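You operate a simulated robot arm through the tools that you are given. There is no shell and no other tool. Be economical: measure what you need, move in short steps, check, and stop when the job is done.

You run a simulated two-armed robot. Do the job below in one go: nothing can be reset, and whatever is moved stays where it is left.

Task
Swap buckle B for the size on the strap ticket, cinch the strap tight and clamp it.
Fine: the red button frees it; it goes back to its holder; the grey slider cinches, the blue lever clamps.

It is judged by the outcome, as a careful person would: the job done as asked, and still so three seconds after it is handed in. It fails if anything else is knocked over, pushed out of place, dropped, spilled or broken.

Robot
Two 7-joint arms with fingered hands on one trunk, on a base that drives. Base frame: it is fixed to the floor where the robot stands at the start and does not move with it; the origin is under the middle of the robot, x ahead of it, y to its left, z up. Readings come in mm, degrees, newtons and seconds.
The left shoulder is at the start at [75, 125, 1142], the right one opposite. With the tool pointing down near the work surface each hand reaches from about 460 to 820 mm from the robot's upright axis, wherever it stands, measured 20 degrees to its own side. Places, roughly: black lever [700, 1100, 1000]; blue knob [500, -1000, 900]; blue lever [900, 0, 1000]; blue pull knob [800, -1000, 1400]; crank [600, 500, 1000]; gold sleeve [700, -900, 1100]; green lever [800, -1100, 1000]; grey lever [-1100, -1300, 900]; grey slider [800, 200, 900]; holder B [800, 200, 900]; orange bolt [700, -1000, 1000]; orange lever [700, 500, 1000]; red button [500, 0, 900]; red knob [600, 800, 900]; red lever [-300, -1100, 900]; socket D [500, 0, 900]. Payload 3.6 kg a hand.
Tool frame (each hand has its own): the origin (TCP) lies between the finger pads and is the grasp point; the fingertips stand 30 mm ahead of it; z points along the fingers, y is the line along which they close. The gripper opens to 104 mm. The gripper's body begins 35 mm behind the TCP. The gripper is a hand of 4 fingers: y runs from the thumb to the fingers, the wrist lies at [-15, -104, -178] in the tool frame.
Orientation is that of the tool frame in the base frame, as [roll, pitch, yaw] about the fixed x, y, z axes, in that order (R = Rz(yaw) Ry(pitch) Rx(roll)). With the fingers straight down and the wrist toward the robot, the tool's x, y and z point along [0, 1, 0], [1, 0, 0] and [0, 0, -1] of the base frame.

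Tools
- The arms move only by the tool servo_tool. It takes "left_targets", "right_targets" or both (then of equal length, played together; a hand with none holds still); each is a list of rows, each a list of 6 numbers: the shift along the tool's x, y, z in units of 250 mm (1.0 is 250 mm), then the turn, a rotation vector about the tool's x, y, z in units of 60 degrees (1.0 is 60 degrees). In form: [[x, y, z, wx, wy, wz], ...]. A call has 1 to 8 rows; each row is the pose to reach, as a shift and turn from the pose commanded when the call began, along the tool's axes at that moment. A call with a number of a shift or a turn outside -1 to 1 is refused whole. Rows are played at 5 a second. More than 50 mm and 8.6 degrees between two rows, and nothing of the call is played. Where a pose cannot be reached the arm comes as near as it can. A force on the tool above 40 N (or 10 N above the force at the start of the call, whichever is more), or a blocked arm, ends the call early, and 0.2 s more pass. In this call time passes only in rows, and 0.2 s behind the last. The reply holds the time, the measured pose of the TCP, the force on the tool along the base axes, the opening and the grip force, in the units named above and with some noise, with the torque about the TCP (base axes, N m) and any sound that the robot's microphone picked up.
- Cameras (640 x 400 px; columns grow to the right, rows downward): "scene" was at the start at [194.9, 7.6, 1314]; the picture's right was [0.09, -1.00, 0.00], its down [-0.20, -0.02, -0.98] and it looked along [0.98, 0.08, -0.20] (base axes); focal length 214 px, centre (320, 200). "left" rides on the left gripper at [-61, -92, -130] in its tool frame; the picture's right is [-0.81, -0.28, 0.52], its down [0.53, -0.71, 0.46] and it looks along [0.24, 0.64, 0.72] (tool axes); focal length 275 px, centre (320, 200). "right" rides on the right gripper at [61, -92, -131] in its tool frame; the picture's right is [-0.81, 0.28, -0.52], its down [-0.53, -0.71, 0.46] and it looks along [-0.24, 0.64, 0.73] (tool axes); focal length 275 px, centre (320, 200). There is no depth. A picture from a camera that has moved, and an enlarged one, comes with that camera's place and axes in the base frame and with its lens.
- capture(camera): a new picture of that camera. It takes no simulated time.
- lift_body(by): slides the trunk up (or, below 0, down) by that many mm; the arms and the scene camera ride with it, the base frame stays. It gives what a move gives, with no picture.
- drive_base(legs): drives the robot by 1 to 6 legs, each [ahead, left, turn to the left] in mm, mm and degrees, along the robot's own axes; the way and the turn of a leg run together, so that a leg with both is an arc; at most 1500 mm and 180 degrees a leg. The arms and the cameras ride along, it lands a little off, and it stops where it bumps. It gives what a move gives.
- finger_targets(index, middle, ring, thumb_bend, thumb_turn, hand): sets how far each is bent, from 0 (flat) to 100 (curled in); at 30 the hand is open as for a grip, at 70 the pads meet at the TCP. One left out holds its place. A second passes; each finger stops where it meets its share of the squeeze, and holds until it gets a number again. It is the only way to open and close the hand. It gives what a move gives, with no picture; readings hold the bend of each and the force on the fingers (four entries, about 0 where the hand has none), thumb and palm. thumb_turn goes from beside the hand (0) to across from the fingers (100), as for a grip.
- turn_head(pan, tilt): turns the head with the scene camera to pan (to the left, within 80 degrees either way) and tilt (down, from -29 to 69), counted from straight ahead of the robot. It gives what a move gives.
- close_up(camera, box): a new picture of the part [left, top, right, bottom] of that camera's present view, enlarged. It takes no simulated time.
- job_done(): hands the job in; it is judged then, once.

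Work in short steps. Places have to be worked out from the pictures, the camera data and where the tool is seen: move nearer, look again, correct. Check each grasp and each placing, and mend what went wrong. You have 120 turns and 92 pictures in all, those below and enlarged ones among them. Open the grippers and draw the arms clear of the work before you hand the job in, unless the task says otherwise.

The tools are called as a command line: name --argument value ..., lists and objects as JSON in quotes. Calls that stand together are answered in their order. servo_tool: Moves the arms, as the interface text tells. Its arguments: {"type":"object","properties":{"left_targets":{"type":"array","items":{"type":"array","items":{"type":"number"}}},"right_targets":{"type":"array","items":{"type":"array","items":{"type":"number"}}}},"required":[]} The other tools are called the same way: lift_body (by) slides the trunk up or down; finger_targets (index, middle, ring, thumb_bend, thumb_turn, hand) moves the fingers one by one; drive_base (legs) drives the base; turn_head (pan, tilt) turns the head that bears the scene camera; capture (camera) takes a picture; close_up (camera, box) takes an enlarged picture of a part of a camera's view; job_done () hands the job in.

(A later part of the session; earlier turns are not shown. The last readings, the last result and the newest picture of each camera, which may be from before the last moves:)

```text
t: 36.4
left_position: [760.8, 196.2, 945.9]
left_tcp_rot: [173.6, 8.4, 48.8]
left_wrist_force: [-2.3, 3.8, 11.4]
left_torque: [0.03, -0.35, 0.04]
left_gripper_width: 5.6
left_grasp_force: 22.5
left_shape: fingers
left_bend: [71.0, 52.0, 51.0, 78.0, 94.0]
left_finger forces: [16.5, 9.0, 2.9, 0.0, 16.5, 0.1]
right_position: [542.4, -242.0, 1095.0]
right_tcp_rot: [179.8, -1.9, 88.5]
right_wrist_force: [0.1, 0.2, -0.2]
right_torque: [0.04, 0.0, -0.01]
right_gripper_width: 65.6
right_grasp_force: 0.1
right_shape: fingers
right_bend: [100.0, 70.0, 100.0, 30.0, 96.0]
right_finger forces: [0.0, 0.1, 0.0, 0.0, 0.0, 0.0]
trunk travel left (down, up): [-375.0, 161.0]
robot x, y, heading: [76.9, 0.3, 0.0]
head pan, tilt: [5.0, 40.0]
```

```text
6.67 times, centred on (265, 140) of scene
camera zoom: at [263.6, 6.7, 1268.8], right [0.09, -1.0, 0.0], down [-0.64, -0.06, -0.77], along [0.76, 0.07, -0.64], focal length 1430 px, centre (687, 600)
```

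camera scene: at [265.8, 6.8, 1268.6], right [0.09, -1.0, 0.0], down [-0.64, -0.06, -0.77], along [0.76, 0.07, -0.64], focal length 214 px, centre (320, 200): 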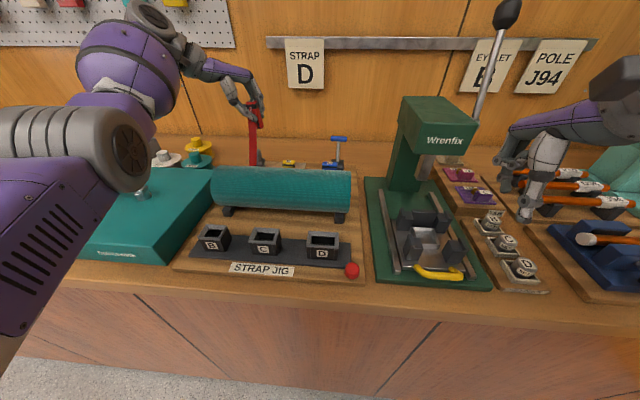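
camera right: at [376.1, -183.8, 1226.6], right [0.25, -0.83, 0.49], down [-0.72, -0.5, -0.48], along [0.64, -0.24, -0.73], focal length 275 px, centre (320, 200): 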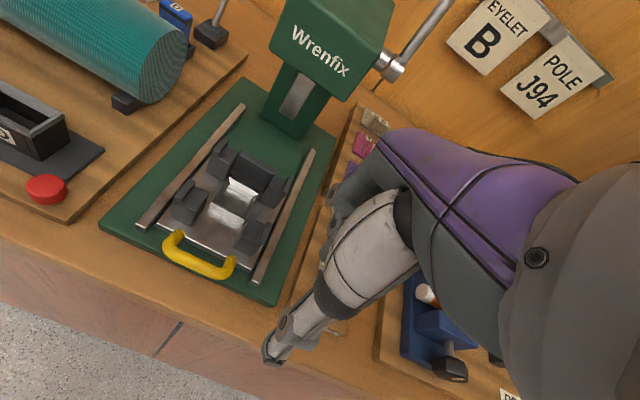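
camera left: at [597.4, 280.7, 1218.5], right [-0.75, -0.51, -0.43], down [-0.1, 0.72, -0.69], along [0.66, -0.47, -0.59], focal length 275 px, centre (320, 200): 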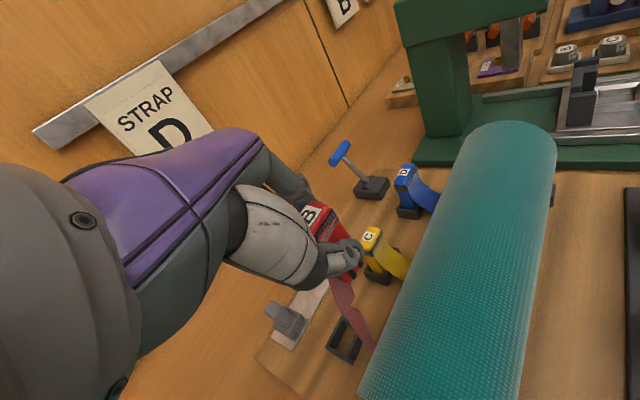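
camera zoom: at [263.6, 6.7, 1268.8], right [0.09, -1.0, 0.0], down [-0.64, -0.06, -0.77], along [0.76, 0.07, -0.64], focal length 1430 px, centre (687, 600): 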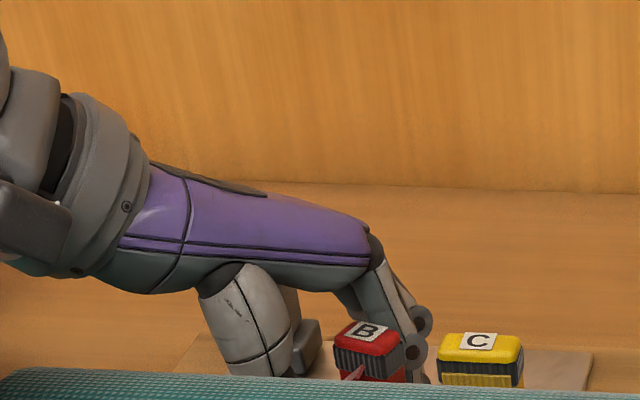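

Cap B is ~4 mm higher than C's: the bottom is just over the board. Release index and thumb slightly, as a cage.

finger_targets --hand "left" --index 60 --thumb_bend 66

close_up --camera "scene" --box '[235, 110, 295, 170]'

close_up --camera "left" --box '[280, 150, 440, 310]'

```text
t: 37.4
left_position: [760.7, 197.5, 947.4]
left_tcp_rot: [173.3, 8.3, 48.8]
left_wrist_force: [0.0, -1.1, 5.0]
left_torque: [-0.03, -0.04, -0.02]
left_gripper_width: 16.1
left_grasp_force: 2.6
left_shape: fingers
left_bend: [60.0, 51.0, 50.0, 68.0, 97.0]
left_finger forces: [0.1, 2.5, 0.0, 0.1, 2.4, 0.1]
right_position: [543.6, -243.0, 1095.4]
right_tcp_rot: [179.7, -1.9, 88.5]
right_wrist_force: [-0.7, 0.1, -0.6]
right_torque: [-0.02, -0.03, 0.01]
right_gripper_width: 65.5
right_grasp_force: 0.0
right_shape: fingers
right_bend: [100.0, 70.0, 100.0, 30.0, 96.0]
right_finger forces: [0.0, 0.0, 0.0, 0.0, 0.0, 0.1]
trunk travel left (down, up): [-375.0, 161.0]
robot x, y, heading: [81.5, -1.7, 0.1]
head pan, tilt: [5.0, 40.0]
```

```text
6.67 times, centred on (265, 140) of scene
camera zoom: at [264.4, 6.7, 1268.8], right [0.09, -1.0, 0.0], down [-0.64, -0.06, -0.77], along [0.76, 0.07, -0.64], focal length 1430 px, centre (687, 600)
```

zoom: 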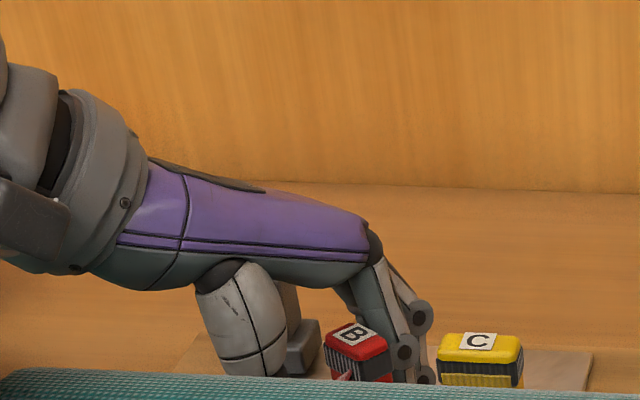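

```text
2.50 times, centred on (360, 230) of left
camera zoom: at [652.5, 234.3, 1072.9], right [-0.74, -0.52, -0.42], down [-0.2, 0.77, -0.61], along [0.64, -0.37, -0.67], focal length 688 px, centre (220, 125)
```

zoom: 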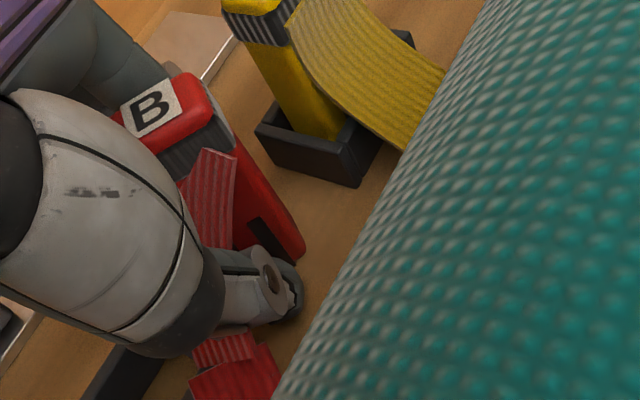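

The buckle stands on the board, yawed about −18°. Open the cage wider.

finger_targets --hand "left" --index 46 --middle 46 --ring 46 --thumb_bend 46

close_up --camera "left" --box '[280, 150, 440, 310]'

```text
t: 38.4
left_position: [760.1, 195.3, 950.1]
left_tcp_rot: [173.0, 8.0, 48.7]
left_wrist_force: [3.6, -2.0, 25.5]
left_torque: [0.3, 0.45, -0.05]
left_gripper_width: 50.1
left_grasp_force: 12.8
left_shape: fingers
left_bend: [46.0, 46.0, 46.0, 55.0, 97.0]
left_finger forces: [0.0, 0.1, 0.0, 0.0, 25.2, 0.1]
right_position: [542.7, -243.9, 1095.4]
right_tcp_rot: [179.8, -2.0, 88.5]
right_wrist_force: [0.5, 0.0, 0.4]
right_torque: [0.02, 0.01, -0.01]
right_gripper_width: 65.5
right_grasp_force: 0.1
right_shape: fingers
right_bend: [100.0, 70.0, 100.0, 30.0, 96.0]
right_finger forces: [0.1, 0.0, 0.0, 0.1, 0.1, 0.1]
trunk travel left (down, up): [-375.0, 161.0]
robot x, y, heading: [78.5, -0.3, 0.2]
head pan, tilt: [5.0, 40.0]
```

```text
2.50 times, centred on (360, 230) of left
camera zoom: at [651.4, 233.7, 1075.8], right [-0.74, -0.52, -0.43], down [-0.19, 0.77, -0.61], along [0.65, -0.37, -0.67], focal length 688 px, centre (220, 125)
```

zoom: 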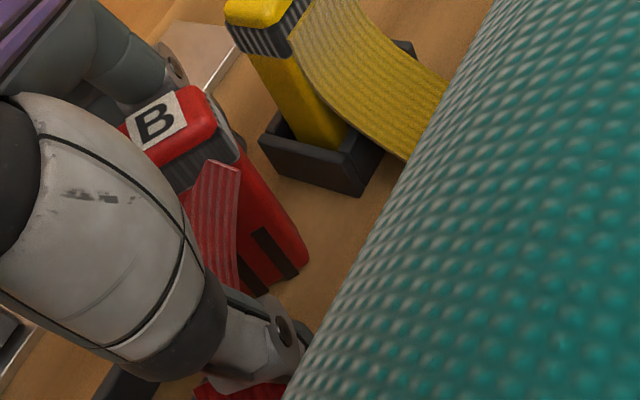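

Buckle stands freely at ≈[756,185]. Raise, recentre the TCP over it, level the hand and turn it to match the buckle (yaw 72°).

servo_tool --left_targets '[[-0.0045, 0.004, -0.031, 0, 0, 0], [-0.0436, 0.0216, -0.06, 0, 0, 0], [-0.0436, 0.0216, -0.06, 0.02, 0.039, -0.094], [-0.0436, 0.0216, -0.06, 0.041, 0.078, -0.188], [-0.0436, 0.0216, -0.06, 0.061, 0.116, -0.281], [-0.0436, 0.0216, -0.06, 0.082, 0.155, -0.375]]'

capture --camera "left"

close_up --camera "scene" --box '[235, 110, 295, 170]'

```text
t: 39.8
left_position: [758.3, 189.7, 962.0]
left_tcp_rot: [-179.8, 0.3, 71.9]
left_wrist_force: [-0.3, -0.2, 0.8]
left_torque: [0.01, 0.0, -0.02]
left_gripper_width: 62.1
left_grasp_force: 0.2
left_shape: fingers
left_bend: [46.0, 46.0, 46.0, 46.0, 97.0]
left_finger forces: [0.1, 0.1, 0.1, 0.1, 0.0, 0.1]
right_position: [543.1, -242.6, 1094.5]
right_tcp_rot: [179.8, -1.9, 88.5]
right_wrist_force: [0.8, 0.2, 0.3]
right_torque: [0.03, 0.0, 0.01]
right_gripper_width: 65.8
right_grasp_force: 0.0
right_shape: fingers
right_bend: [100.0, 70.0, 100.0, 30.0, 96.0]
right_finger forces: [0.1, 0.0, 0.0, 0.0, 0.0, 0.1]
trunk travel left (down, up): [-375.0, 161.0]
robot x, y, heading: [80.0, -1.0, 0.3]
head pan, tilt: [5.0, 40.0]
```

```text
28 pictures are left
camera left: at [653.4, 160.2, 1093.0], right [-0.51, -0.69, -0.51], down [-0.51, 0.73, -0.46], along [0.69, 0.03, -0.73], focal length 275 px, centre (320, 200)
```

left: 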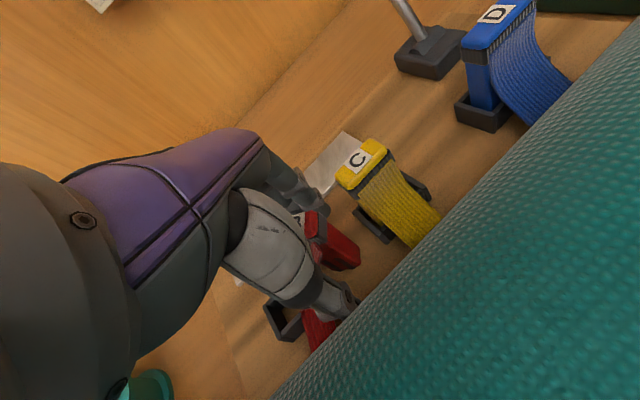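

```text
6.67 times, centred on (265, 140) of scene
camera zoom: at [264.9, 6.6, 1268.7], right [0.09, -1.0, 0.0], down [-0.64, -0.06, -0.77], along [0.76, 0.07, -0.64], focal length 1430 px, centre (687, 600)
```

zoom: 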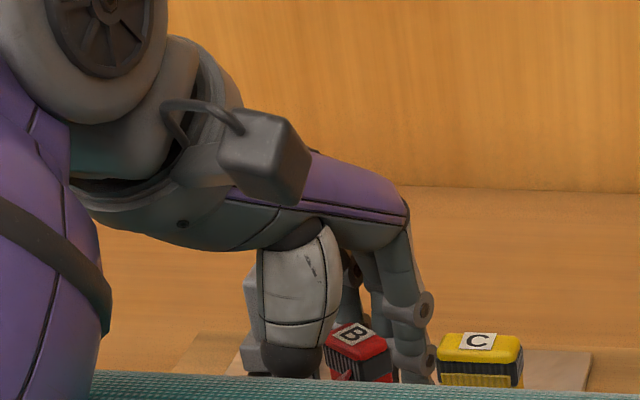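

Buckle centre ≈[751,182]; a three-point grip (thumb between index and middle) needs only a small shift. Shift and close thumb, index and middle on the body below the cap.

servo_tool --left_targets '[[-0.014, -0.014, 0, 0, 0, 0]]'

finger_targets --hand "left" --index 72 --middle 72 --thumb_bend 72

finger_targets --hand "left" --index 85 --middle 85 --thumb_bend 85

capture --camera "left"

```text
t: 40.2
left_position: [753.8, 186.2, 961.2]
left_tcp_rot: [180.0, 0.3, 71.8]
left_wrist_force: [-0.6, 0.5, -0.4]
left_torque: [0.0, 0.0, -0.02]
left_gripper_width: 61.9
left_grasp_force: 0.0
left_shape: fingers
left_bend: [46.0, 46.0, 46.0, 46.0, 97.0]
left_finger forces: [0.1, 0.1, 0.0, 0.1, 0.0, 0.0]
right_position: [543.2, -242.3, 1093.9]
right_tcp_rot: [179.7, -2.0, 88.4]
right_wrist_force: [0.6, -0.1, -0.2]
right_torque: [0.01, -0.01, -0.01]
right_gripper_width: 65.3
right_grasp_force: 0.1
right_shape: fingers
right_bend: [100.0, 70.0, 100.0, 30.0, 96.0]
right_finger forces: [0.0, 0.1, 0.0, 0.0, 0.0, 0.0]
trunk travel left (down, up): [-375.0, 161.0]
robot x, y, heading: [81.5, 0.1, 0.1]
head pan, tilt: [5.0, 40.0]
```

```text
t: 41.2
left_position: [754.6, 187.3, 961.7]
left_tcp_rot: [-180.0, 0.2, 71.8]
left_wrist_force: [-0.2, -0.4, -0.4]
left_torque: [-0.02, 0.02, 0.01]
left_gripper_width: 11.5
left_grasp_force: 8.2
left_shape: fingers
left_bend: [71.0, 71.0, 46.0, 65.0, 96.0]
left_finger forces: [5.7, 2.5, 0.1, 0.1, 8.2, 0.1]
right_position: [544.2, -243.3, 1095.1]
right_tcp_rot: [179.8, -2.0, 88.5]
right_wrist_force: [0.3, 0.9, -0.1]
right_torque: [-0.01, 0.0, -0.04]
right_gripper_width: 65.7
right_grasp_force: 0.0
right_shape: fingers
right_bend: [100.0, 70.0, 100.0, 30.0, 96.0]
right_finger forces: [0.1, 0.1, 0.1, 0.0, 0.0, 0.1]
trunk travel left (down, up): [-375.0, 161.0]
robot x, y, heading: [80.2, 1.7, 0.0]
head pan, tilt: [5.0, 40.0]
```

```text
t: 42.2
left_position: [755.1, 186.3, 962.0]
left_tcp_rot: [-180.0, 0.2, 71.7]
left_wrist_force: [-0.5, -0.7, -1.3]
left_torque: [-0.03, 0.01, -0.01]
left_gripper_width: 10.2
left_grasp_force: 19.4
left_shape: fingers
left_bend: [73.0, 84.0, 46.0, 71.0, 93.0]
left_finger forces: [16.5, 3.0, 0.0, 0.1, 19.2, 0.0]
right_position: [543.4, -242.2, 1094.8]
right_tcp_rot: [179.8, -1.8, 88.5]
right_wrist_force: [0.4, 1.0, 0.3]
right_torque: [-0.01, -0.01, -0.01]
right_gripper_width: 65.6
right_grasp_force: 0.0
right_shape: fingers
right_bend: [100.0, 70.0, 100.0, 30.0, 96.0]
right_finger forces: [0.0, 0.0, 0.1, 0.0, 0.0, 0.0]
trunk travel left (down, up): [-375.0, 161.0]
robot x, y, heading: [78.3, 0.4, 0.0]
head pan, tilt: [5.0, 40.0]
```

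```text
26 pictures are left
camera left: at [648.8, 158.0, 1092.1], right [-0.51, -0.69, -0.51], down [-0.51, 0.73, -0.46], along [0.69, 0.03, -0.73], focal length 275 px, centre (320, 200)
```

left: 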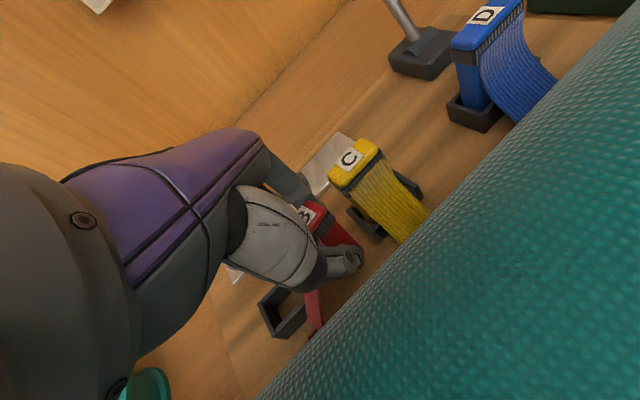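

close_up --camera "left" --box '[250, 180, 410, 340]'

```text
2.50 times, centred on (330, 260) of left
camera zoom: at [648.8, 158.0, 1092.1], right [-0.51, -0.69, -0.51], down [-0.51, 0.73, -0.46], along [0.69, 0.03, -0.73], focal length 688 px, centre (295, 50)
```

zoom: 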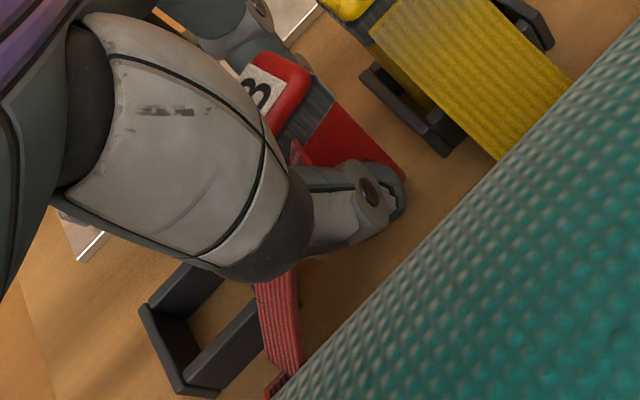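

Yaw ≈ +12° now; grip is high enough. Lift 25 mm, turn −12°, and shift over holder B.

servo_tool --left_targets '[[0, 0, -0.05, 0, 0, 0], [0.01, 0, -0.1, 0, 0, 0.03], [0.07, -0.005, -0.12, -0.005, -0.016, 0.09], [0.15, -0.01, -0.12, -0.01, -0.032, 0.15], [0.22, -0.015, -0.12, -0.015, -0.048, 0.2], [0.243, -0.017, -0.12, -0.015, -0.048, 0.2]]'

close_up --camera "left" --box '[270, 170, 430, 330]'

close_up --camera "scene" --box '[230, 100, 300, 170]'

```text
t: 43.6
left_position: [768.0, 247.1, 992.7]
left_tcp_rot: [178.7, 3.0, 59.8]
left_wrist_force: [-0.2, 0.5, 0.2]
left_torque: [-0.04, 0.03, 0.01]
left_gripper_width: 9.9
left_grasp_force: 19.2
left_shape: fingers
left_bend: [73.0, 85.0, 46.0, 71.0, 93.0]
left_finger forces: [16.6, 2.9, 0.1, 0.0, 19.2, 0.0]
right_position: [544.0, -242.4, 1095.1]
right_tcp_rot: [179.8, -1.9, 88.4]
right_wrist_force: [0.1, -0.3, 1.0]
right_torque: [-0.05, 0.02, -0.01]
right_gripper_width: 65.4
right_grasp_force: 0.0
right_shape: fingers
right_bend: [100.0, 70.0, 100.0, 30.0, 96.0]
right_finger forces: [0.1, 0.1, 0.0, 0.0, 0.0, 0.0]
trunk travel left (down, up): [-375.0, 161.0]
robot x, y, heading: [79.4, 0.7, -0.4]
head pan, tilt: [5.0, 40.0]
```

```text
2.50 times, centred on (350, 250) of left
camera zoom: at [659.1, 248.3, 1123.7], right [-0.65, -0.59, -0.48], down [-0.35, 0.79, -0.5], along [0.67, -0.15, -0.72], focal length 688 px, centre (245, 75)
```

zoom: 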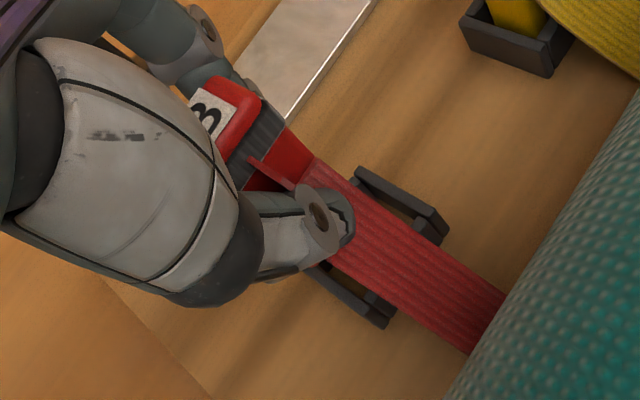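

```text
5.71 times, centred on (265, 135) of scene
camera zoom: at [265.0, 6.8, 1268.7], right [0.09, -1.0, 0.0], down [-0.64, -0.06, -0.77], along [0.76, 0.07, -0.64], focal length 1226 px, centre (634, 571)
```

zoom: 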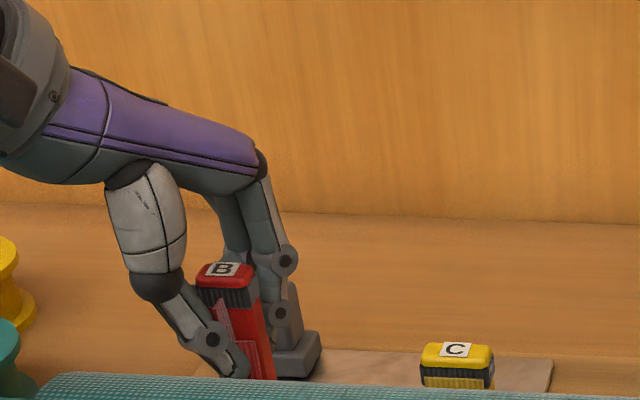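

Upright; yaw ≈ +8°, cap ≈[753,237,1019]. Correct yaw, nudge (+4,−4) and lower 22 mm to just above the rim.

servo_tool --left_targets '[[0, 0.01, 0.01, 0, 0, 0.066], [-0.001, 0.021, 0.03, 0, 0, 0.133], [-0.001, 0.021, 0.06, 0, 0, 0.133], [-0.001, 0.021, 0.089, 0, 0, 0.133]]'

close_up --camera "left" --box '[290, 190, 410, 310]'

```text
t: 44.6
left_position: [773.7, 241.0, 975.9]
left_tcp_rot: [178.1, 2.5, 51.7]
left_wrist_force: [-4.4, -1.4, 10.8]
left_torque: [-0.06, -0.16, -0.09]
left_gripper_width: 10.3
left_grasp_force: 23.5
left_shape: fingers
left_bend: [73.0, 85.0, 48.0, 71.0, 93.0]
left_finger forces: [17.2, 2.9, 5.6, 0.0, 20.5, 0.0]
right_position: [542.3, -242.7, 1094.8]
right_tcp_rot: [179.8, -1.9, 88.6]
right_wrist_force: [-0.1, -0.2, -0.5]
right_torque: [0.03, -0.01, -0.01]
right_gripper_width: 65.7
right_grasp_force: 0.1
right_shape: fingers
right_bend: [100.0, 70.0, 100.0, 30.0, 96.0]
right_finger forces: [0.0, 0.0, 0.0, 0.0, 0.0, 0.0]
trunk travel left (down, up): [-375.0, 161.0]
robot x, y, heading: [76.7, -0.0, 0.1]
head pan, tilt: [5.0, 40.0]
```

```text
3.33 times, centred on (350, 250) of left
camera zoom: at [663.7, 257.5, 1104.8], right [-0.72, -0.49, -0.49], down [-0.23, 0.83, -0.5], along [0.66, -0.25, -0.71], focal length 918 px, centre (220, 33)
```

zoom: 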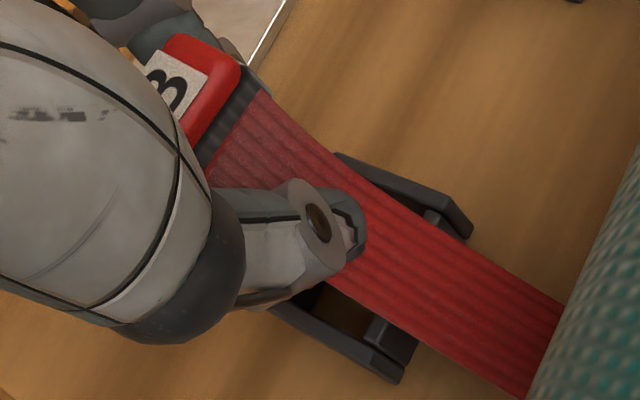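

The ring finger is touching something (probably the slider). Curl it out of the way.

finger_targets --hand "left" --ring 100

close_up --camera "scene" --box '[230, 100, 300, 170]'

```text
t: 45.6
left_position: [773.6, 240.3, 973.1]
left_tcp_rot: [178.2, 2.5, 51.8]
left_wrist_force: [-2.0, -0.2, 18.5]
left_torque: [-0.18, 0.08, -0.02]
left_gripper_width: 10.0
left_grasp_force: 21.7
left_shape: fingers
left_bend: [73.0, 85.0, 100.0, 72.0, 93.0]
left_finger forces: [18.9, 2.7, 0.0, 0.0, 22.5, 0.1]
right_position: [542.0, -243.2, 1095.3]
right_tcp_rot: [179.7, -1.9, 88.5]
right_wrist_force: [0.4, -0.1, -0.5]
right_torque: [-0.01, -0.03, 0.0]
right_gripper_width: 65.6
right_grasp_force: 0.2
right_shape: fingers
right_bend: [100.0, 70.0, 100.0, 30.0, 96.0]
right_finger forces: [0.0, 0.0, 0.0, 0.1, 0.0, 0.0]
trunk travel left (down, up): [-375.0, 161.0]
robot x, y, heading: [76.5, 1.0, -0.0]
head pan, tilt: [5.0, 40.0]
```

```text
5.71 times, centred on (265, 135) of scene
camera zoom: at [263.0, 6.3, 1269.1], right [0.09, -1.0, 0.0], down [-0.64, -0.06, -0.77], along [0.76, 0.07, -0.64], focal length 1226 px, centre (634, 571)
```

zoom: 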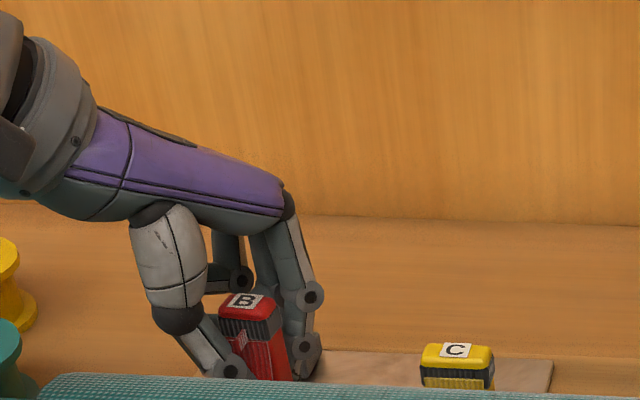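

It now rests on the rim (18 N). Measurements suggest the holder centre is ~4 mm further +y; lift 5, shift +4 mm in y, and lower.

servo_tool --left_targets '[[-0.001, 0.0006, -0.02, 0, 0, 0], [0.0118, -0.0093, -0.021, 0, 0, 0], [0.0126, -0.01, -0.001, 0, 0, 0], [0.0134, -0.0105, 0.019, 0, 0, 0]]'

```text
t: 46.6
left_position: [771.5, 245.5, 971.0]
left_tcp_rot: [177.9, 2.5, 51.9]
left_wrist_force: [-2.9, 0.8, 26.2]
left_torque: [-0.28, 0.14, -0.08]
left_gripper_width: 9.8
left_grasp_force: 23.1
left_shape: fingers
left_bend: [73.0, 85.0, 100.0, 74.0, 92.0]
left_finger forces: [20.2, 1.9, 0.1, 0.0, 24.0, 0.0]
right_position: [541.1, -242.7, 1096.5]
right_tcp_rot: [179.6, -1.9, 88.4]
right_wrist_force: [0.3, -1.0, -0.1]
right_torque: [0.02, 0.04, -0.01]
right_gripper_width: 65.4
right_grasp_force: 0.1
right_shape: fingers
right_bend: [100.0, 70.0, 100.0, 30.0, 96.0]
right_finger forces: [0.0, 0.0, 0.1, 0.0, 0.0, 0.1]
trunk travel left (down, up): [-375.0, 161.0]
robot x, y, heading: [75.1, -2.1, -0.0]
head pan, tilt: [5.0, 40.0]
```

The torque puts the contact at ≈[771,233], i.e. the buckle's +x side on the +x wall. Lift, shift −x 6 mm, lower.

servo_tool --left_targets '[[-0.0018, 0.0012, -0.04, 0, 0, 0], [-0.0166, -0.0176, -0.04, 0, 0, 0], [-0.0154, -0.0185, -0.012, 0, 0, 0], [-0.0148, -0.0189, 0, 0, 0, 0], [-0.0143, -0.0192, 0.008, 0, 0, 0]]'

```text
t: 47.8
left_position: [766.8, 244.5, 969.1]
left_tcp_rot: [178.0, 2.5, 51.8]
left_wrist_force: [-4.9, -0.9, 27.4]
left_torque: [-0.34, 0.07, -0.11]
left_gripper_width: 10.1
left_grasp_force: 23.3
left_shape: fingers
left_bend: [74.0, 85.0, 100.0, 74.0, 92.0]
left_finger forces: [23.1, 0.0, 0.1, 0.1, 23.7, 0.0]
right_position: [540.6, -243.2, 1095.9]
right_tcp_rot: [179.7, -2.1, 88.6]
right_wrist_force: [0.0, 0.8, 0.3]
right_torque: [-0.01, -0.04, 0.04]
right_gripper_width: 65.5
right_grasp_force: 0.0
right_shape: fingers
right_bend: [100.0, 70.0, 100.0, 30.0, 96.0]
right_finger forces: [0.1, 0.0, 0.0, 0.0, 0.0, 0.0]
trunk travel left (down, up): [-375.0, 161.0]
robot x, y, heading: [79.1, -1.4, -0.0]
head pan, tilt: [5.0, 40.0]
```

Contact still at x≈772. Take a look.

close_up --camera "left" --box '[290, 170, 410, 290]'

```text
3.33 times, centred on (350, 230) of left
camera zoom: at [656.4, 261.2, 1098.3], right [-0.72, -0.5, -0.49], down [-0.23, 0.83, -0.5], along [0.66, -0.25, -0.71], focal length 918 px, centre (220, 100)
```

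zoom: 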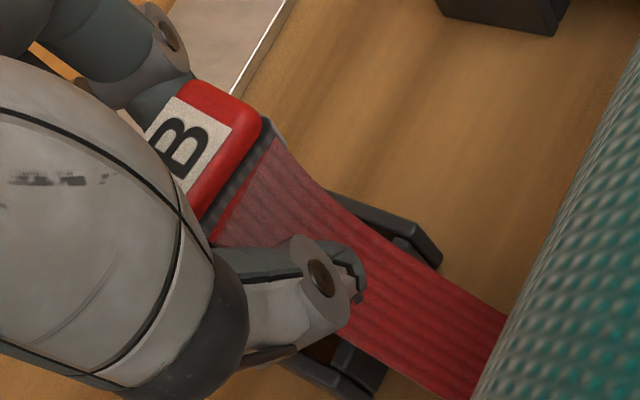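

Cap is centred to ~3 mm but the bottom rides the +x wall: it leans. Lift, tilt the bottom −x by 4° with a 2 mm shift, and lower again.

servo_tool --left_targets '[[-0.0018, 0.0012, -0.04, 0, 0, 0], [-0.0067, -0.005, -0.04, 0.052, -0.041, -0.003], [-0.0055, -0.0059, -0.012, 0.052, -0.041, -0.003], [-0.005, -0.0063, 0, 0.052, -0.041, -0.003], [-0.0044, -0.0067, 0.012, 0.052, -0.041, -0.003]]'

```text
t: 49.0
left_position: [764.1, 245.5, 962.1]
left_tcp_rot: [-178.7, 5.3, 52.1]
left_wrist_force: [-3.1, 0.6, 8.4]
left_torque: [-0.18, 0.02, -0.04]
left_gripper_width: 9.6
left_grasp_force: 24.8
left_shape: fingers
left_bend: [73.0, 85.0, 100.0, 74.0, 93.0]
left_finger forces: [28.0, 1.2, 0.0, 0.1, 21.4, 0.1]
right_position: [543.4, -242.9, 1094.7]
right_tcp_rot: [179.7, -1.9, 88.6]
right_wrist_force: [-0.5, 0.7, 0.8]
right_torque: [-0.01, 0.0, -0.01]
right_gripper_width: 65.3
right_grasp_force: 0.1
right_shape: fingers
right_bend: [100.0, 70.0, 100.0, 30.0, 96.0]
right_finger forces: [0.0, 0.0, 0.0, 0.0, 0.0, 0.0]
trunk travel left (down, up): [-375.0, 161.0]
robot x, y, heading: [79.1, -1.8, 0.1]
head pan, tilt: [5.0, 40.0]
```

It dropped to 962 with only 8 N: entering the holder. Lower further.

servo_tool --left_targets '[[0.0011, 0.0003, 0.012, 0, 0, 0], [0.0022, 0.0005, 0.024, 0, 0, 0], [0.003, 0.0008, 0.034, 0, 0, 0]]'

close_up --camera "left" --box '[290, 170, 410, 290]'

```text
t: 49.8
left_position: [765.0, 244.0, 962.6]
left_tcp_rot: [-179.3, 4.6, 52.0]
left_wrist_force: [-0.4, -0.8, 39.0]
left_torque: [-0.58, -0.45, 0.02]
left_gripper_width: 9.6
left_grasp_force: 42.5
left_shape: fingers
left_bend: [74.0, 85.0, 100.0, 74.0, 93.0]
left_finger forces: [60.1, 0.7, 0.0, 0.1, 23.5, 0.0]
right_position: [541.0, -245.1, 1096.2]
right_tcp_rot: [179.5, -2.0, 88.5]
right_wrist_force: [0.2, -0.4, 0.4]
right_torque: [0.01, 0.04, 0.0]
right_gripper_width: 65.6
right_grasp_force: 0.1
right_shape: fingers
right_bend: [100.0, 70.0, 100.0, 30.0, 96.0]
right_finger forces: [0.0, 0.0, 0.0, 0.0, 0.1, 0.1]
trunk travel left (down, up): [-375.0, 161.0]
robot x, y, heading: [77.3, -0.7, -0.3]
head pan, tilt: [5.0, 40.0]
```

```text
3.33 times, centred on (350, 230) of left
camera zoom: at [663.1, 260.9, 1097.4], right [-0.75, -0.5, -0.45], down [-0.26, 0.83, -0.49], along [0.61, -0.25, -0.75], focal length 918 px, centre (220, 100)
```

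zoom: 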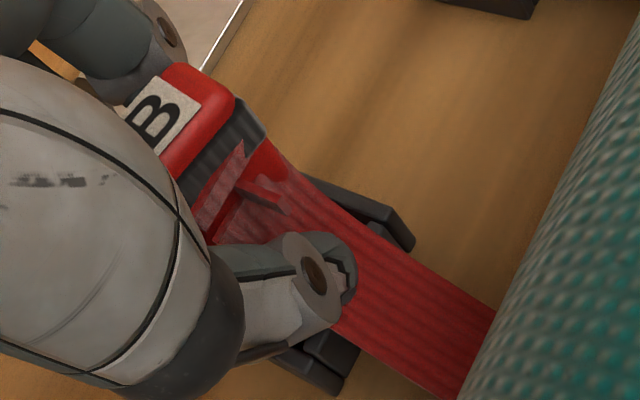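

The index finger is now on the rim (60 N). Relieve 4 mm up, then loosen the grip a little so the buckle can settle into the holder, caged by the fingers.

servo_tool --left_targets '[[-0.0015, -0.0004, -0.016, 0, 0, 0], [-0.0035, -0.001, -0.04, 0, 0, 0]]'

finger_targets --hand "left" --index 66 --thumb_bend 66

close_up --camera "left" --box '[290, 170, 410, 290]'

close_up --camera "scene" --box '[230, 100, 300, 170]'

```text
t: 50.4
left_position: [764.5, 244.5, 963.1]
left_tcp_rot: [-178.4, 5.1, 52.0]
left_wrist_force: [1.7, -1.7, 18.1]
left_torque: [-0.33, -0.25, 0.03]
left_gripper_width: 9.9
left_grasp_force: 27.6
left_shape: fingers
left_bend: [73.0, 85.0, 100.0, 74.0, 93.0]
left_finger forces: [35.5, 1.1, 0.1, 0.0, 18.9, 0.0]
right_position: [543.3, -243.2, 1095.2]
right_tcp_rot: [179.6, -2.0, 88.5]
right_wrist_force: [0.7, -0.4, 0.9]
right_torque: [0.03, -0.03, -0.01]
right_gripper_width: 65.8
right_grasp_force: 0.1
right_shape: fingers
right_bend: [100.0, 70.0, 100.0, 30.0, 96.0]
right_finger forces: [0.0, 0.1, 0.1, 0.0, 0.0, 0.0]
trunk travel left (down, up): [-375.0, 161.0]
robot x, y, heading: [77.1, 1.5, -0.1]
head pan, tilt: [5.0, 40.0]
```

```text
t: 51.4
left_position: [765.3, 245.5, 964.1]
left_tcp_rot: [-178.6, 5.2, 52.0]
left_wrist_force: [3.0, -3.3, 18.8]
left_torque: [-0.38, -0.27, 0.07]
left_gripper_width: 15.0
left_grasp_force: 13.2
left_shape: fingers
left_bend: [63.0, 85.0, 100.0, 65.0, 97.0]
left_finger forces: [24.7, 0.4, 0.1, 0.0, 1.4, 0.0]
right_position: [542.4, -243.9, 1095.4]
right_tcp_rot: [179.7, -2.0, 88.5]
right_wrist_force: [0.7, 0.3, 0.2]
right_torque: [0.01, -0.01, 0.0]
right_gripper_width: 65.6
right_grasp_force: 0.0
right_shape: fingers
right_bend: [100.0, 70.0, 100.0, 30.0, 96.0]
right_finger forces: [0.1, 0.1, 0.0, 0.0, 0.0, 0.1]
trunk travel left (down, up): [-375.0, 161.0]
robot x, y, heading: [79.2, 1.6, 0.1]
head pan, tilt: [5.0, 40.0]
```

```text
3.33 times, centred on (350, 230) of left
camera zoom: at [665.2, 261.0, 1101.4], right [-0.75, -0.49, -0.44], down [-0.27, 0.83, -0.48], along [0.6, -0.25, -0.76], focal length 918 px, centre (220, 100)
```

zoom: 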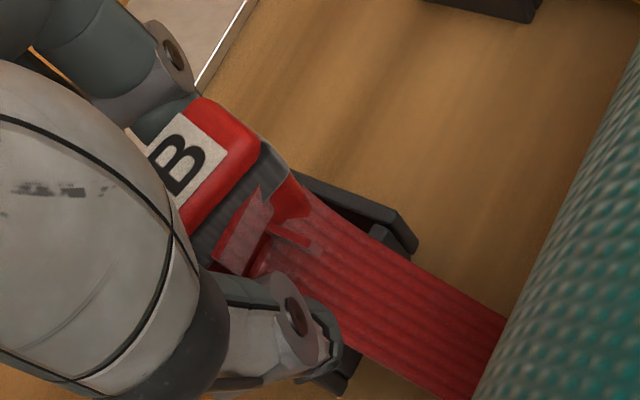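

```text
5.71 times, centred on (265, 135) of scene
camera zoom: at [263.4, 5.8, 1269.0], right [0.09, -1.0, 0.0], down [-0.64, -0.05, -0.77], along [0.76, 0.07, -0.64], focal length 1226 px, centre (634, 571)
```

zoom: 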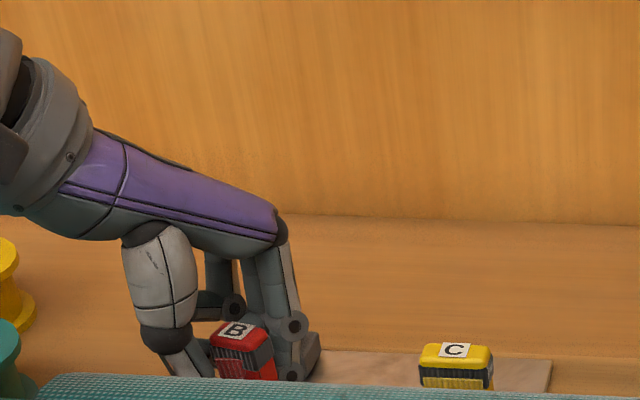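

The buckle dropped into the holder, ~6 mm short of fully seated. Raise slightly, open the fingers, then lift clear.

servo_tool --left_targets '[[-0.0018, -0.0005, -0.02, 0, 0, 0], [-0.0027, -0.0007, -0.03, 0, 0, 0]]'

finger_targets --hand "left" --index 52 --thumb_bend 52

servo_tool --left_targets '[[-0.0036, -0.001, -0.04, 0, 0, 0], [-0.01, -0.003, -0.12, 0, 0, 0], [-0.018, -0.005, -0.24, 0, 0, 0], [-0.025, -0.007, -0.36, 0, 0, 0]]'

close_up --camera "left" --box '[280, 180, 440, 340]'

```text
t: 52.0
left_position: [764.9, 248.0, 966.4]
left_tcp_rot: [-178.1, 5.3, 52.0]
left_wrist_force: [0.3, -2.1, -0.8]
left_torque: [-0.03, 0.01, 0.06]
left_gripper_width: 16.8
left_grasp_force: 2.0
left_shape: fingers
left_bend: [63.0, 85.0, 100.0, 65.0, 97.0]
left_finger forces: [2.1, 0.1, 0.1, 0.0, 1.4, 0.0]
right_position: [544.0, -241.9, 1093.2]
right_tcp_rot: [179.8, -1.9, 88.5]
right_wrist_force: [0.4, 1.1, 0.7]
right_torque: [0.01, -0.01, 0.01]
right_gripper_width: 65.7
right_grasp_force: 0.2
right_shape: fingers
right_bend: [100.0, 70.0, 100.0, 30.0, 96.0]
right_finger forces: [0.1, 0.0, 0.1, 0.1, 0.0, 0.1]
trunk travel left (down, up): [-375.0, 161.0]
robot x, y, heading: [80.8, -1.4, -0.1]
head pan, tilt: [5.0, 40.0]
```

```text
t: 53.0
left_position: [765.9, 245.9, 969.0]
left_tcp_rot: [-178.5, 5.1, 52.0]
left_wrist_force: [0.2, -0.7, 1.1]
left_torque: [0.0, -0.01, 0.04]
left_gripper_width: 46.5
left_grasp_force: 0.1
left_shape: fingers
left_bend: [52.0, 85.0, 100.0, 52.0, 97.0]
left_finger forces: [0.0, 0.0, 0.1, 0.0, 0.1, 0.0]
right_position: [544.9, -242.4, 1095.0]
right_tcp_rot: [179.9, -1.9, 88.6]
right_wrist_force: [0.4, 0.3, 0.4]
right_torque: [0.02, 0.03, 0.01]
right_gripper_width: 65.5
right_grasp_force: 0.0
right_shape: fingers
right_bend: [100.0, 70.0, 100.0, 30.0, 96.0]
right_finger forces: [0.0, 0.0, 0.1, 0.1, 0.0, 0.0]
trunk travel left (down, up): [-375.0, 161.0]
robot x, y, heading: [80.2, 1.3, 0.1]
head pan, tilt: [5.0, 40.0]
```

```text
t: 54.0
left_position: [764.6, 246.9, 1060.1]
left_tcp_rot: [-178.5, 5.2, 51.9]
left_wrist_force: [-0.2, -0.3, 0.1]
left_torque: [0.02, -0.02, 0.0]
left_gripper_width: 46.4
left_grasp_force: 0.0
left_shape: fingers
left_bend: [52.0, 85.0, 100.0, 52.0, 97.0]
left_finger forces: [0.0, 0.0, 0.0, 0.0, 0.0, 0.1]
right_position: [543.5, -241.8, 1094.5]
right_tcp_rot: [179.6, -1.9, 88.6]
right_wrist_force: [0.1, -0.4, 0.0]
right_torque: [0.01, 0.03, -0.02]
right_gripper_width: 65.6
right_grasp_force: 0.1
right_shape: fingers
right_bend: [100.0, 70.0, 100.0, 30.0, 96.0]
right_finger forces: [0.0, 0.0, 0.1, 0.1, 0.0, 0.1]
trunk travel left (down, up): [-375.0, 161.0]
robot x, y, heading: [78.3, -1.6, 0.1]
head pan, tilt: [5.0, 40.0]
```

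```text
2.50 times, centred on (360, 260) of left
camera zoom: at [665.1, 263.1, 1197.6], right [-0.75, -0.49, -0.43], down [-0.27, 0.83, -0.48], along [0.6, -0.25, -0.76], focal length 688 px, centre (220, 50)
```

zoom: 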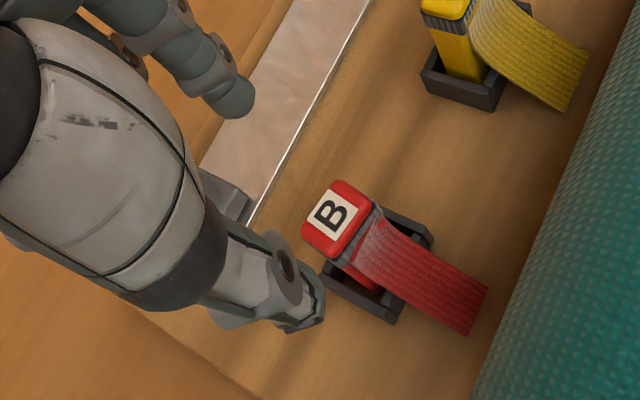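

Buckle B stands in its holder, matching buckle C's pose (label ≈[759,233,982]). Next: open the hand to ~52 mm and bring it, squared (yaw 90°), above buckle D.

servo_tool --left_targets '[[-0.05, 0.036, -0.06, -0.007, 0.009, -0.079], [-0.14, 0.1, -0.1, -0.013, 0.019, -0.159], [-0.24, 0.175, -0.1, -0.02, 0.028, -0.238], [-0.34, 0.25, -0.1, -0.027, 0.037, -0.317], [-0.44, 0.32, -0.09, -0.033, 0.047, -0.397], [-0.54, 0.39, -0.08, -0.04, 0.056, -0.476], [-0.64, 0.465, -0.07, -0.047, 0.066, -0.556], [-0.71, 0.515, -0.07, -0.053, 0.075, -0.635]]'

finger_targets --hand "left" --index 49 --middle 49 --ring 49 --thumb_bend 49

capture --camera "left"

```text
t: 55.8
left_position: [760.1, 30.1, 1092.9]
left_tcp_rot: [179.9, -0.1, 90.2]
left_wrist_force: [-0.2, 0.2, -0.4]
left_torque: [-0.03, 0.02, -0.04]
left_gripper_width: 46.6
left_grasp_force: 0.0
left_shape: fingers
left_bend: [52.0, 85.0, 100.0, 52.0, 97.0]
left_finger forces: [0.0, 0.1, 0.0, 0.0, 0.0, 0.1]
right_position: [543.0, -243.5, 1094.5]
right_tcp_rot: [179.8, -1.8, 88.5]
right_wrist_force: [-0.8, 0.0, 0.0]
right_torque: [0.02, 0.01, 0.0]
right_gripper_width: 65.5
right_grasp_force: 0.1
right_shape: fingers
right_bend: [100.0, 70.0, 100.0, 30.0, 96.0]
right_finger forces: [0.0, 0.0, 0.0, 0.0, 0.1, 0.1]
trunk travel left (down, up): [-375.0, 161.0]
robot x, y, heading: [78.0, 2.3, -0.1]
head pan, tilt: [5.0, 40.0]
```

```text
t: 56.8
left_position: [759.0, 31.4, 1093.2]
left_tcp_rot: [-180.0, 0.0, 90.1]
left_wrist_force: [0.2, 0.2, 0.3]
left_torque: [-0.04, 0.02, -0.05]
left_gripper_width: 54.3
left_grasp_force: 0.1
left_shape: fingers
left_bend: [49.0, 49.0, 49.0, 49.0, 97.0]
left_finger forces: [0.0, 0.0, 0.0, 0.1, 0.0, 0.0]
right_position: [543.5, -243.5, 1094.7]
right_tcp_rot: [179.8, -1.9, 88.5]
right_wrist_force: [-0.1, -0.2, -0.1]
right_torque: [0.01, -0.05, 0.0]
right_gripper_width: 65.5
right_grasp_force: 0.1
right_shape: fingers
right_bend: [100.0, 70.0, 100.0, 30.0, 96.0]
right_finger forces: [0.1, 0.0, 0.0, 0.0, 0.1, 0.0]
trunk travel left (down, up): [-375.0, 161.0]
robot x, y, heading: [79.6, -1.7, -0.1]
head pan, tilt: [5.0, 40.0]
```

```text
15 pictures are left
camera left: at [667.7, -30.7, 1223.3], right [-0.27, -0.81, -0.52], down [-0.71, 0.53, -0.46], along [0.64, 0.24, -0.72], focal length 275 px, centre (320, 200)
```

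left: 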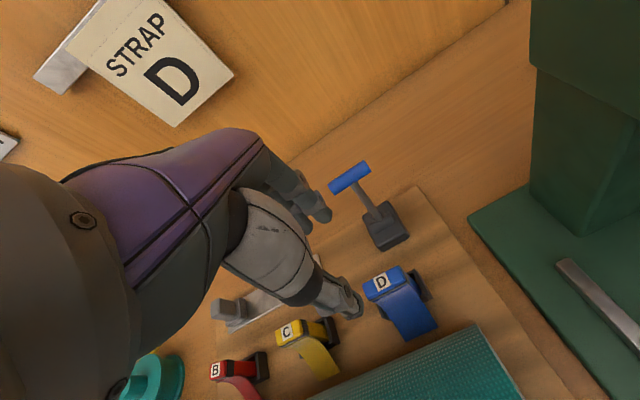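

D's label computes to [760,23.5]. Fingers straddle it well; descend to TCP z≈963 in steps.

servo_tool --left_targets '[[-0.005, 0.002, 0.06, 0, 0, 0], [-0.01, 0.004, 0.15, 0, 0, 0], [-0.01, 0.004, 0.25, 0, 0, 0], [-0.01, 0.004, 0.34, 0, 0, 0], [-0.01, 0.004, 0.42, 0, 0, 0], [-0.01, 0.004, 0.48, 0, 0, 0], [-0.01, 0.004, 0.52, 0, 0, 0]]'

finger_targets --hand "left" --index 72 --middle 72 --ring 72 --thumb_bend 72

capture --camera "left"

```text
t: 58.4
left_position: [762.0, 26.3, 960.6]
left_tcp_rot: [-180.0, 0.0, 90.2]
left_wrist_force: [-0.3, -0.7, -0.5]
left_torque: [-0.03, 0.05, -0.03]
left_gripper_width: 54.2
left_grasp_force: 0.0
left_shape: fingers
left_bend: [49.0, 49.0, 49.0, 49.0, 97.0]
left_finger forces: [0.0, 0.0, 0.0, 0.0, 0.0, 0.1]
right_position: [544.4, -242.9, 1095.0]
right_tcp_rot: [179.8, -2.0, 88.5]
right_wrist_force: [0.1, -1.1, -0.2]
right_torque: [-0.01, 0.0, -0.01]
right_gripper_width: 65.7
right_grasp_force: 0.0
right_shape: fingers
right_bend: [100.0, 70.0, 100.0, 30.0, 96.0]
right_finger forces: [0.1, 0.1, 0.0, 0.0, 0.0, 0.0]
trunk travel left (down, up): [-375.0, 161.0]
robot x, y, heading: [75.5, -0.2, -0.3]
head pan, tilt: [5.0, 40.0]
```

```text
t: 59.4
left_position: [763.2, 25.3, 960.4]
left_tcp_rot: [179.6, 0.1, 90.0]
left_wrist_force: [9.5, 1.0, 16.7]
left_torque: [0.05, -0.26, -0.12]
left_gripper_width: 11.4
left_grasp_force: 16.8
left_shape: fingers
left_bend: [71.0, 64.0, 72.0, 67.0, 97.0]
left_finger forces: [9.9, 12.1, 0.0, 0.0, 12.3, 0.0]
right_position: [544.0, -242.8, 1096.2]
right_tcp_rot: [179.7, -1.8, 88.7]
right_wrist_force: [0.9, 0.3, -0.3]
right_torque: [0.02, -0.01, 0.04]
right_gripper_width: 65.7
right_grasp_force: 0.1
right_shape: fingers
right_bend: [100.0, 70.0, 100.0, 30.0, 96.0]
right_finger forces: [0.0, 0.0, 0.0, 0.0, 0.1, 0.0]
trunk travel left (down, up): [-375.0, 161.0]
robot x, y, heading: [76.9, 1.3, 0.1]
head pan, tilt: [5.0, 40.0]
```

```text
14 pictures are left
camera left: at [670.6, -35.2, 1091.6], right [-0.27, -0.81, -0.52], down [-0.71, 0.53, -0.46], along [0.65, 0.24, -0.72], focal length 275 px, centre (320, 200)
```

left: 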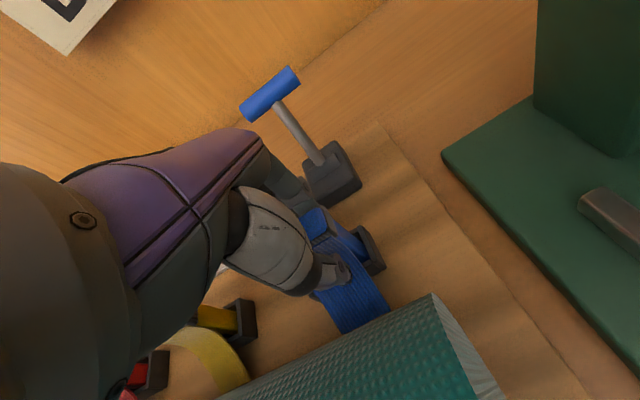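

Index, middle and thumb hold buckle D's body beneath its cap. Tighten modestly and lift slowly.

finger_targets --hand "left" --index 75 --middle 75 --thumb_bend 75

servo_tool --left_targets '[[0, 0, -0.03, 0, 0, 0], [0, 0, -0.08, 0, 0, 0], [0, 0, -0.15, 0, 0, 0], [0, 0, -0.24, 0, 0, 0], [0, 0, -0.34, 0, 0, 0], [0, 0, -0.46, 0, 0, 0]]'

close_up --camera "scene" --box '[290, 70, 380, 170]'

close_up --camera "left" --box '[270, 170, 430, 330]'

```text
t: 60.4
left_position: [761.5, 25.9, 961.4]
left_tcp_rot: [179.8, 0.0, 90.1]
left_wrist_force: [9.1, 1.7, 20.7]
left_torque: [-0.03, -0.14, -0.07]
left_gripper_width: 11.9
left_grasp_force: 24.3
left_shape: fingers
left_bend: [72.0, 63.0, 72.0, 67.0, 97.0]
left_finger forces: [11.8, 13.9, 0.0, 0.0, 22.2, 0.0]
right_position: [543.1, -241.6, 1095.2]
right_tcp_rot: [179.8, -1.9, 88.6]
right_wrist_force: [0.4, 0.6, -0.7]
right_torque: [0.04, 0.0, 0.02]
right_gripper_width: 65.4
right_grasp_force: 0.1
right_shape: fingers
right_bend: [100.0, 70.0, 100.0, 30.0, 96.0]
right_finger forces: [0.0, 0.0, 0.0, 0.1, 0.0, 0.0]
trunk travel left (down, up): [-375.0, 161.0]
robot x, y, heading: [75.2, -0.2, -0.0]
head pan, tilt: [5.0, 40.0]
```

```text
t: 61.8
left_position: [765.3, 27.1, 1076.0]
left_tcp_rot: [-179.9, -0.1, 90.1]
left_wrist_force: [0.0, 0.3, 0.0]
left_torque: [0.0, -0.01, 0.0]
left_gripper_width: 10.6
left_grasp_force: 12.7
left_shape: fingers
left_bend: [73.0, 72.0, 72.0, 66.0, 95.0]
left_finger forces: [9.7, 3.1, 0.0, 0.1, 12.9, 0.0]
right_position: [543.2, -242.2, 1094.7]
right_tcp_rot: [179.7, -1.9, 88.4]
right_wrist_force: [0.1, 0.8, 0.7]
right_torque: [0.04, 0.0, 0.0]
right_gripper_width: 65.7
right_grasp_force: 0.1
right_shape: fingers
right_bend: [100.0, 70.0, 100.0, 30.0, 96.0]
right_finger forces: [0.0, 0.1, 0.0, 0.0, 0.1, 0.1]
trunk travel left (down, up): [-375.0, 161.0]
robot x, y, heading: [78.6, 1.0, -0.0]
head pan, tilt: [5.0, 40.0]
```

```text
4.00 times, centred on (335, 120) of scene
camera zoom: at [264.7, 6.6, 1268.8], right [0.09, -1.0, 0.0], down [-0.64, -0.06, -0.77], along [0.76, 0.07, -0.64], focal length 858 px, centre (260, 520)
```

zoom: 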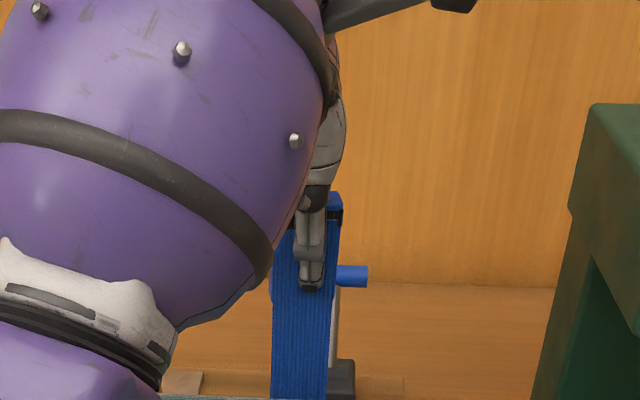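

```text
2.50 times, centred on (350, 250) of left
camera zoom: at [674.3, -33.5, 1206.2], right [-0.27, -0.81, -0.52], down [-0.71, 0.53, -0.45], along [0.64, 0.24, -0.73], focal length 688 px, centre (245, 75)
```

zoom: 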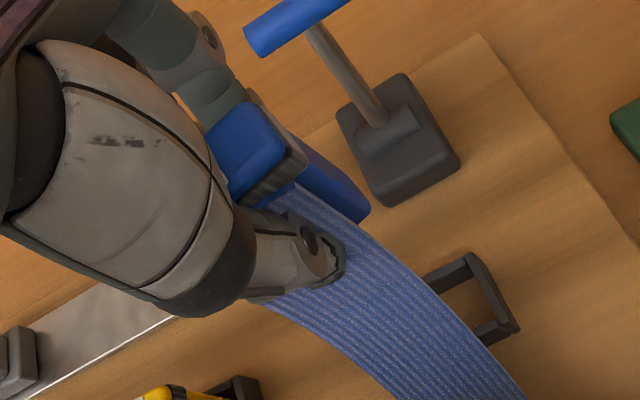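

Buckle D is up, held by thumb and index (yaw ≈ +16°). Raise above the drum, then drive back 80 mm so socket D is within reach.

servo_tool --left_targets '[[0, 0, -0.06, 0, 0, 0], [0, 0, -0.13, 0, 0, 0], [0, 0, -0.18, 0, 0, 0]]'

drive_base --legs '[[-80, 0, 0]]'

```text
t: 62.6
left_position: [762.4, 28.0, 1119.2]
left_tcp_rot: [-180.0, 0.0, 90.1]
left_wrist_force: [-0.7, -0.1, -0.8]
left_torque: [0.0, -0.02, 0.0]
left_gripper_width: 10.4
left_grasp_force: 12.4
left_shape: fingers
left_bend: [73.0, 72.0, 72.0, 66.0, 95.0]
left_finger forces: [9.7, 3.1, 0.0, 0.0, 12.9, 0.0]
right_position: [544.1, -242.4, 1095.6]
right_tcp_rot: [179.8, -1.9, 88.5]
right_wrist_force: [0.5, 1.0, 1.1]
right_torque: [0.0, -0.01, 0.0]
right_gripper_width: 65.5
right_grasp_force: 0.0
right_shape: fingers
right_bend: [100.0, 70.0, 100.0, 30.0, 96.0]
right_finger forces: [0.0, 0.0, 0.0, 0.0, 0.0, 0.0]
trunk travel left (down, up): [-375.0, 161.0]
robot x, y, heading: [75.9, -1.2, 0.3]
head pan, tilt: [5.0, 40.0]
```

```text
t: 63.6
left_position: [682.2, 26.6, 1119.4]
left_tcp_rot: [180.0, 0.1, 90.0]
left_wrist_force: [-0.3, 0.6, 0.2]
left_torque: [0.0, -0.05, 0.02]
left_gripper_width: 10.5
left_grasp_force: 12.4
left_shape: fingers
left_bend: [73.0, 72.0, 72.0, 66.0, 95.0]
left_finger forces: [9.7, 3.2, 0.1, 0.1, 13.0, 0.0]
right_position: [462.8, -243.1, 1095.1]
right_tcp_rot: [179.6, -2.0, 88.4]
right_wrist_force: [0.1, -0.1, -0.3]
right_torque: [-0.03, -0.01, 0.01]
right_gripper_width: 65.7
right_grasp_force: 0.1
right_shape: fingers
right_bend: [100.0, 70.0, 100.0, 30.0, 96.0]
right_finger forces: [0.0, 0.0, 0.0, 0.0, 0.0, 0.1]
trunk travel left (down, up): [-375.0, 161.0]
robot x, y, heading: [-3.1, 0.6, -0.0]
head pan, tilt: [5.0, 40.0]
```

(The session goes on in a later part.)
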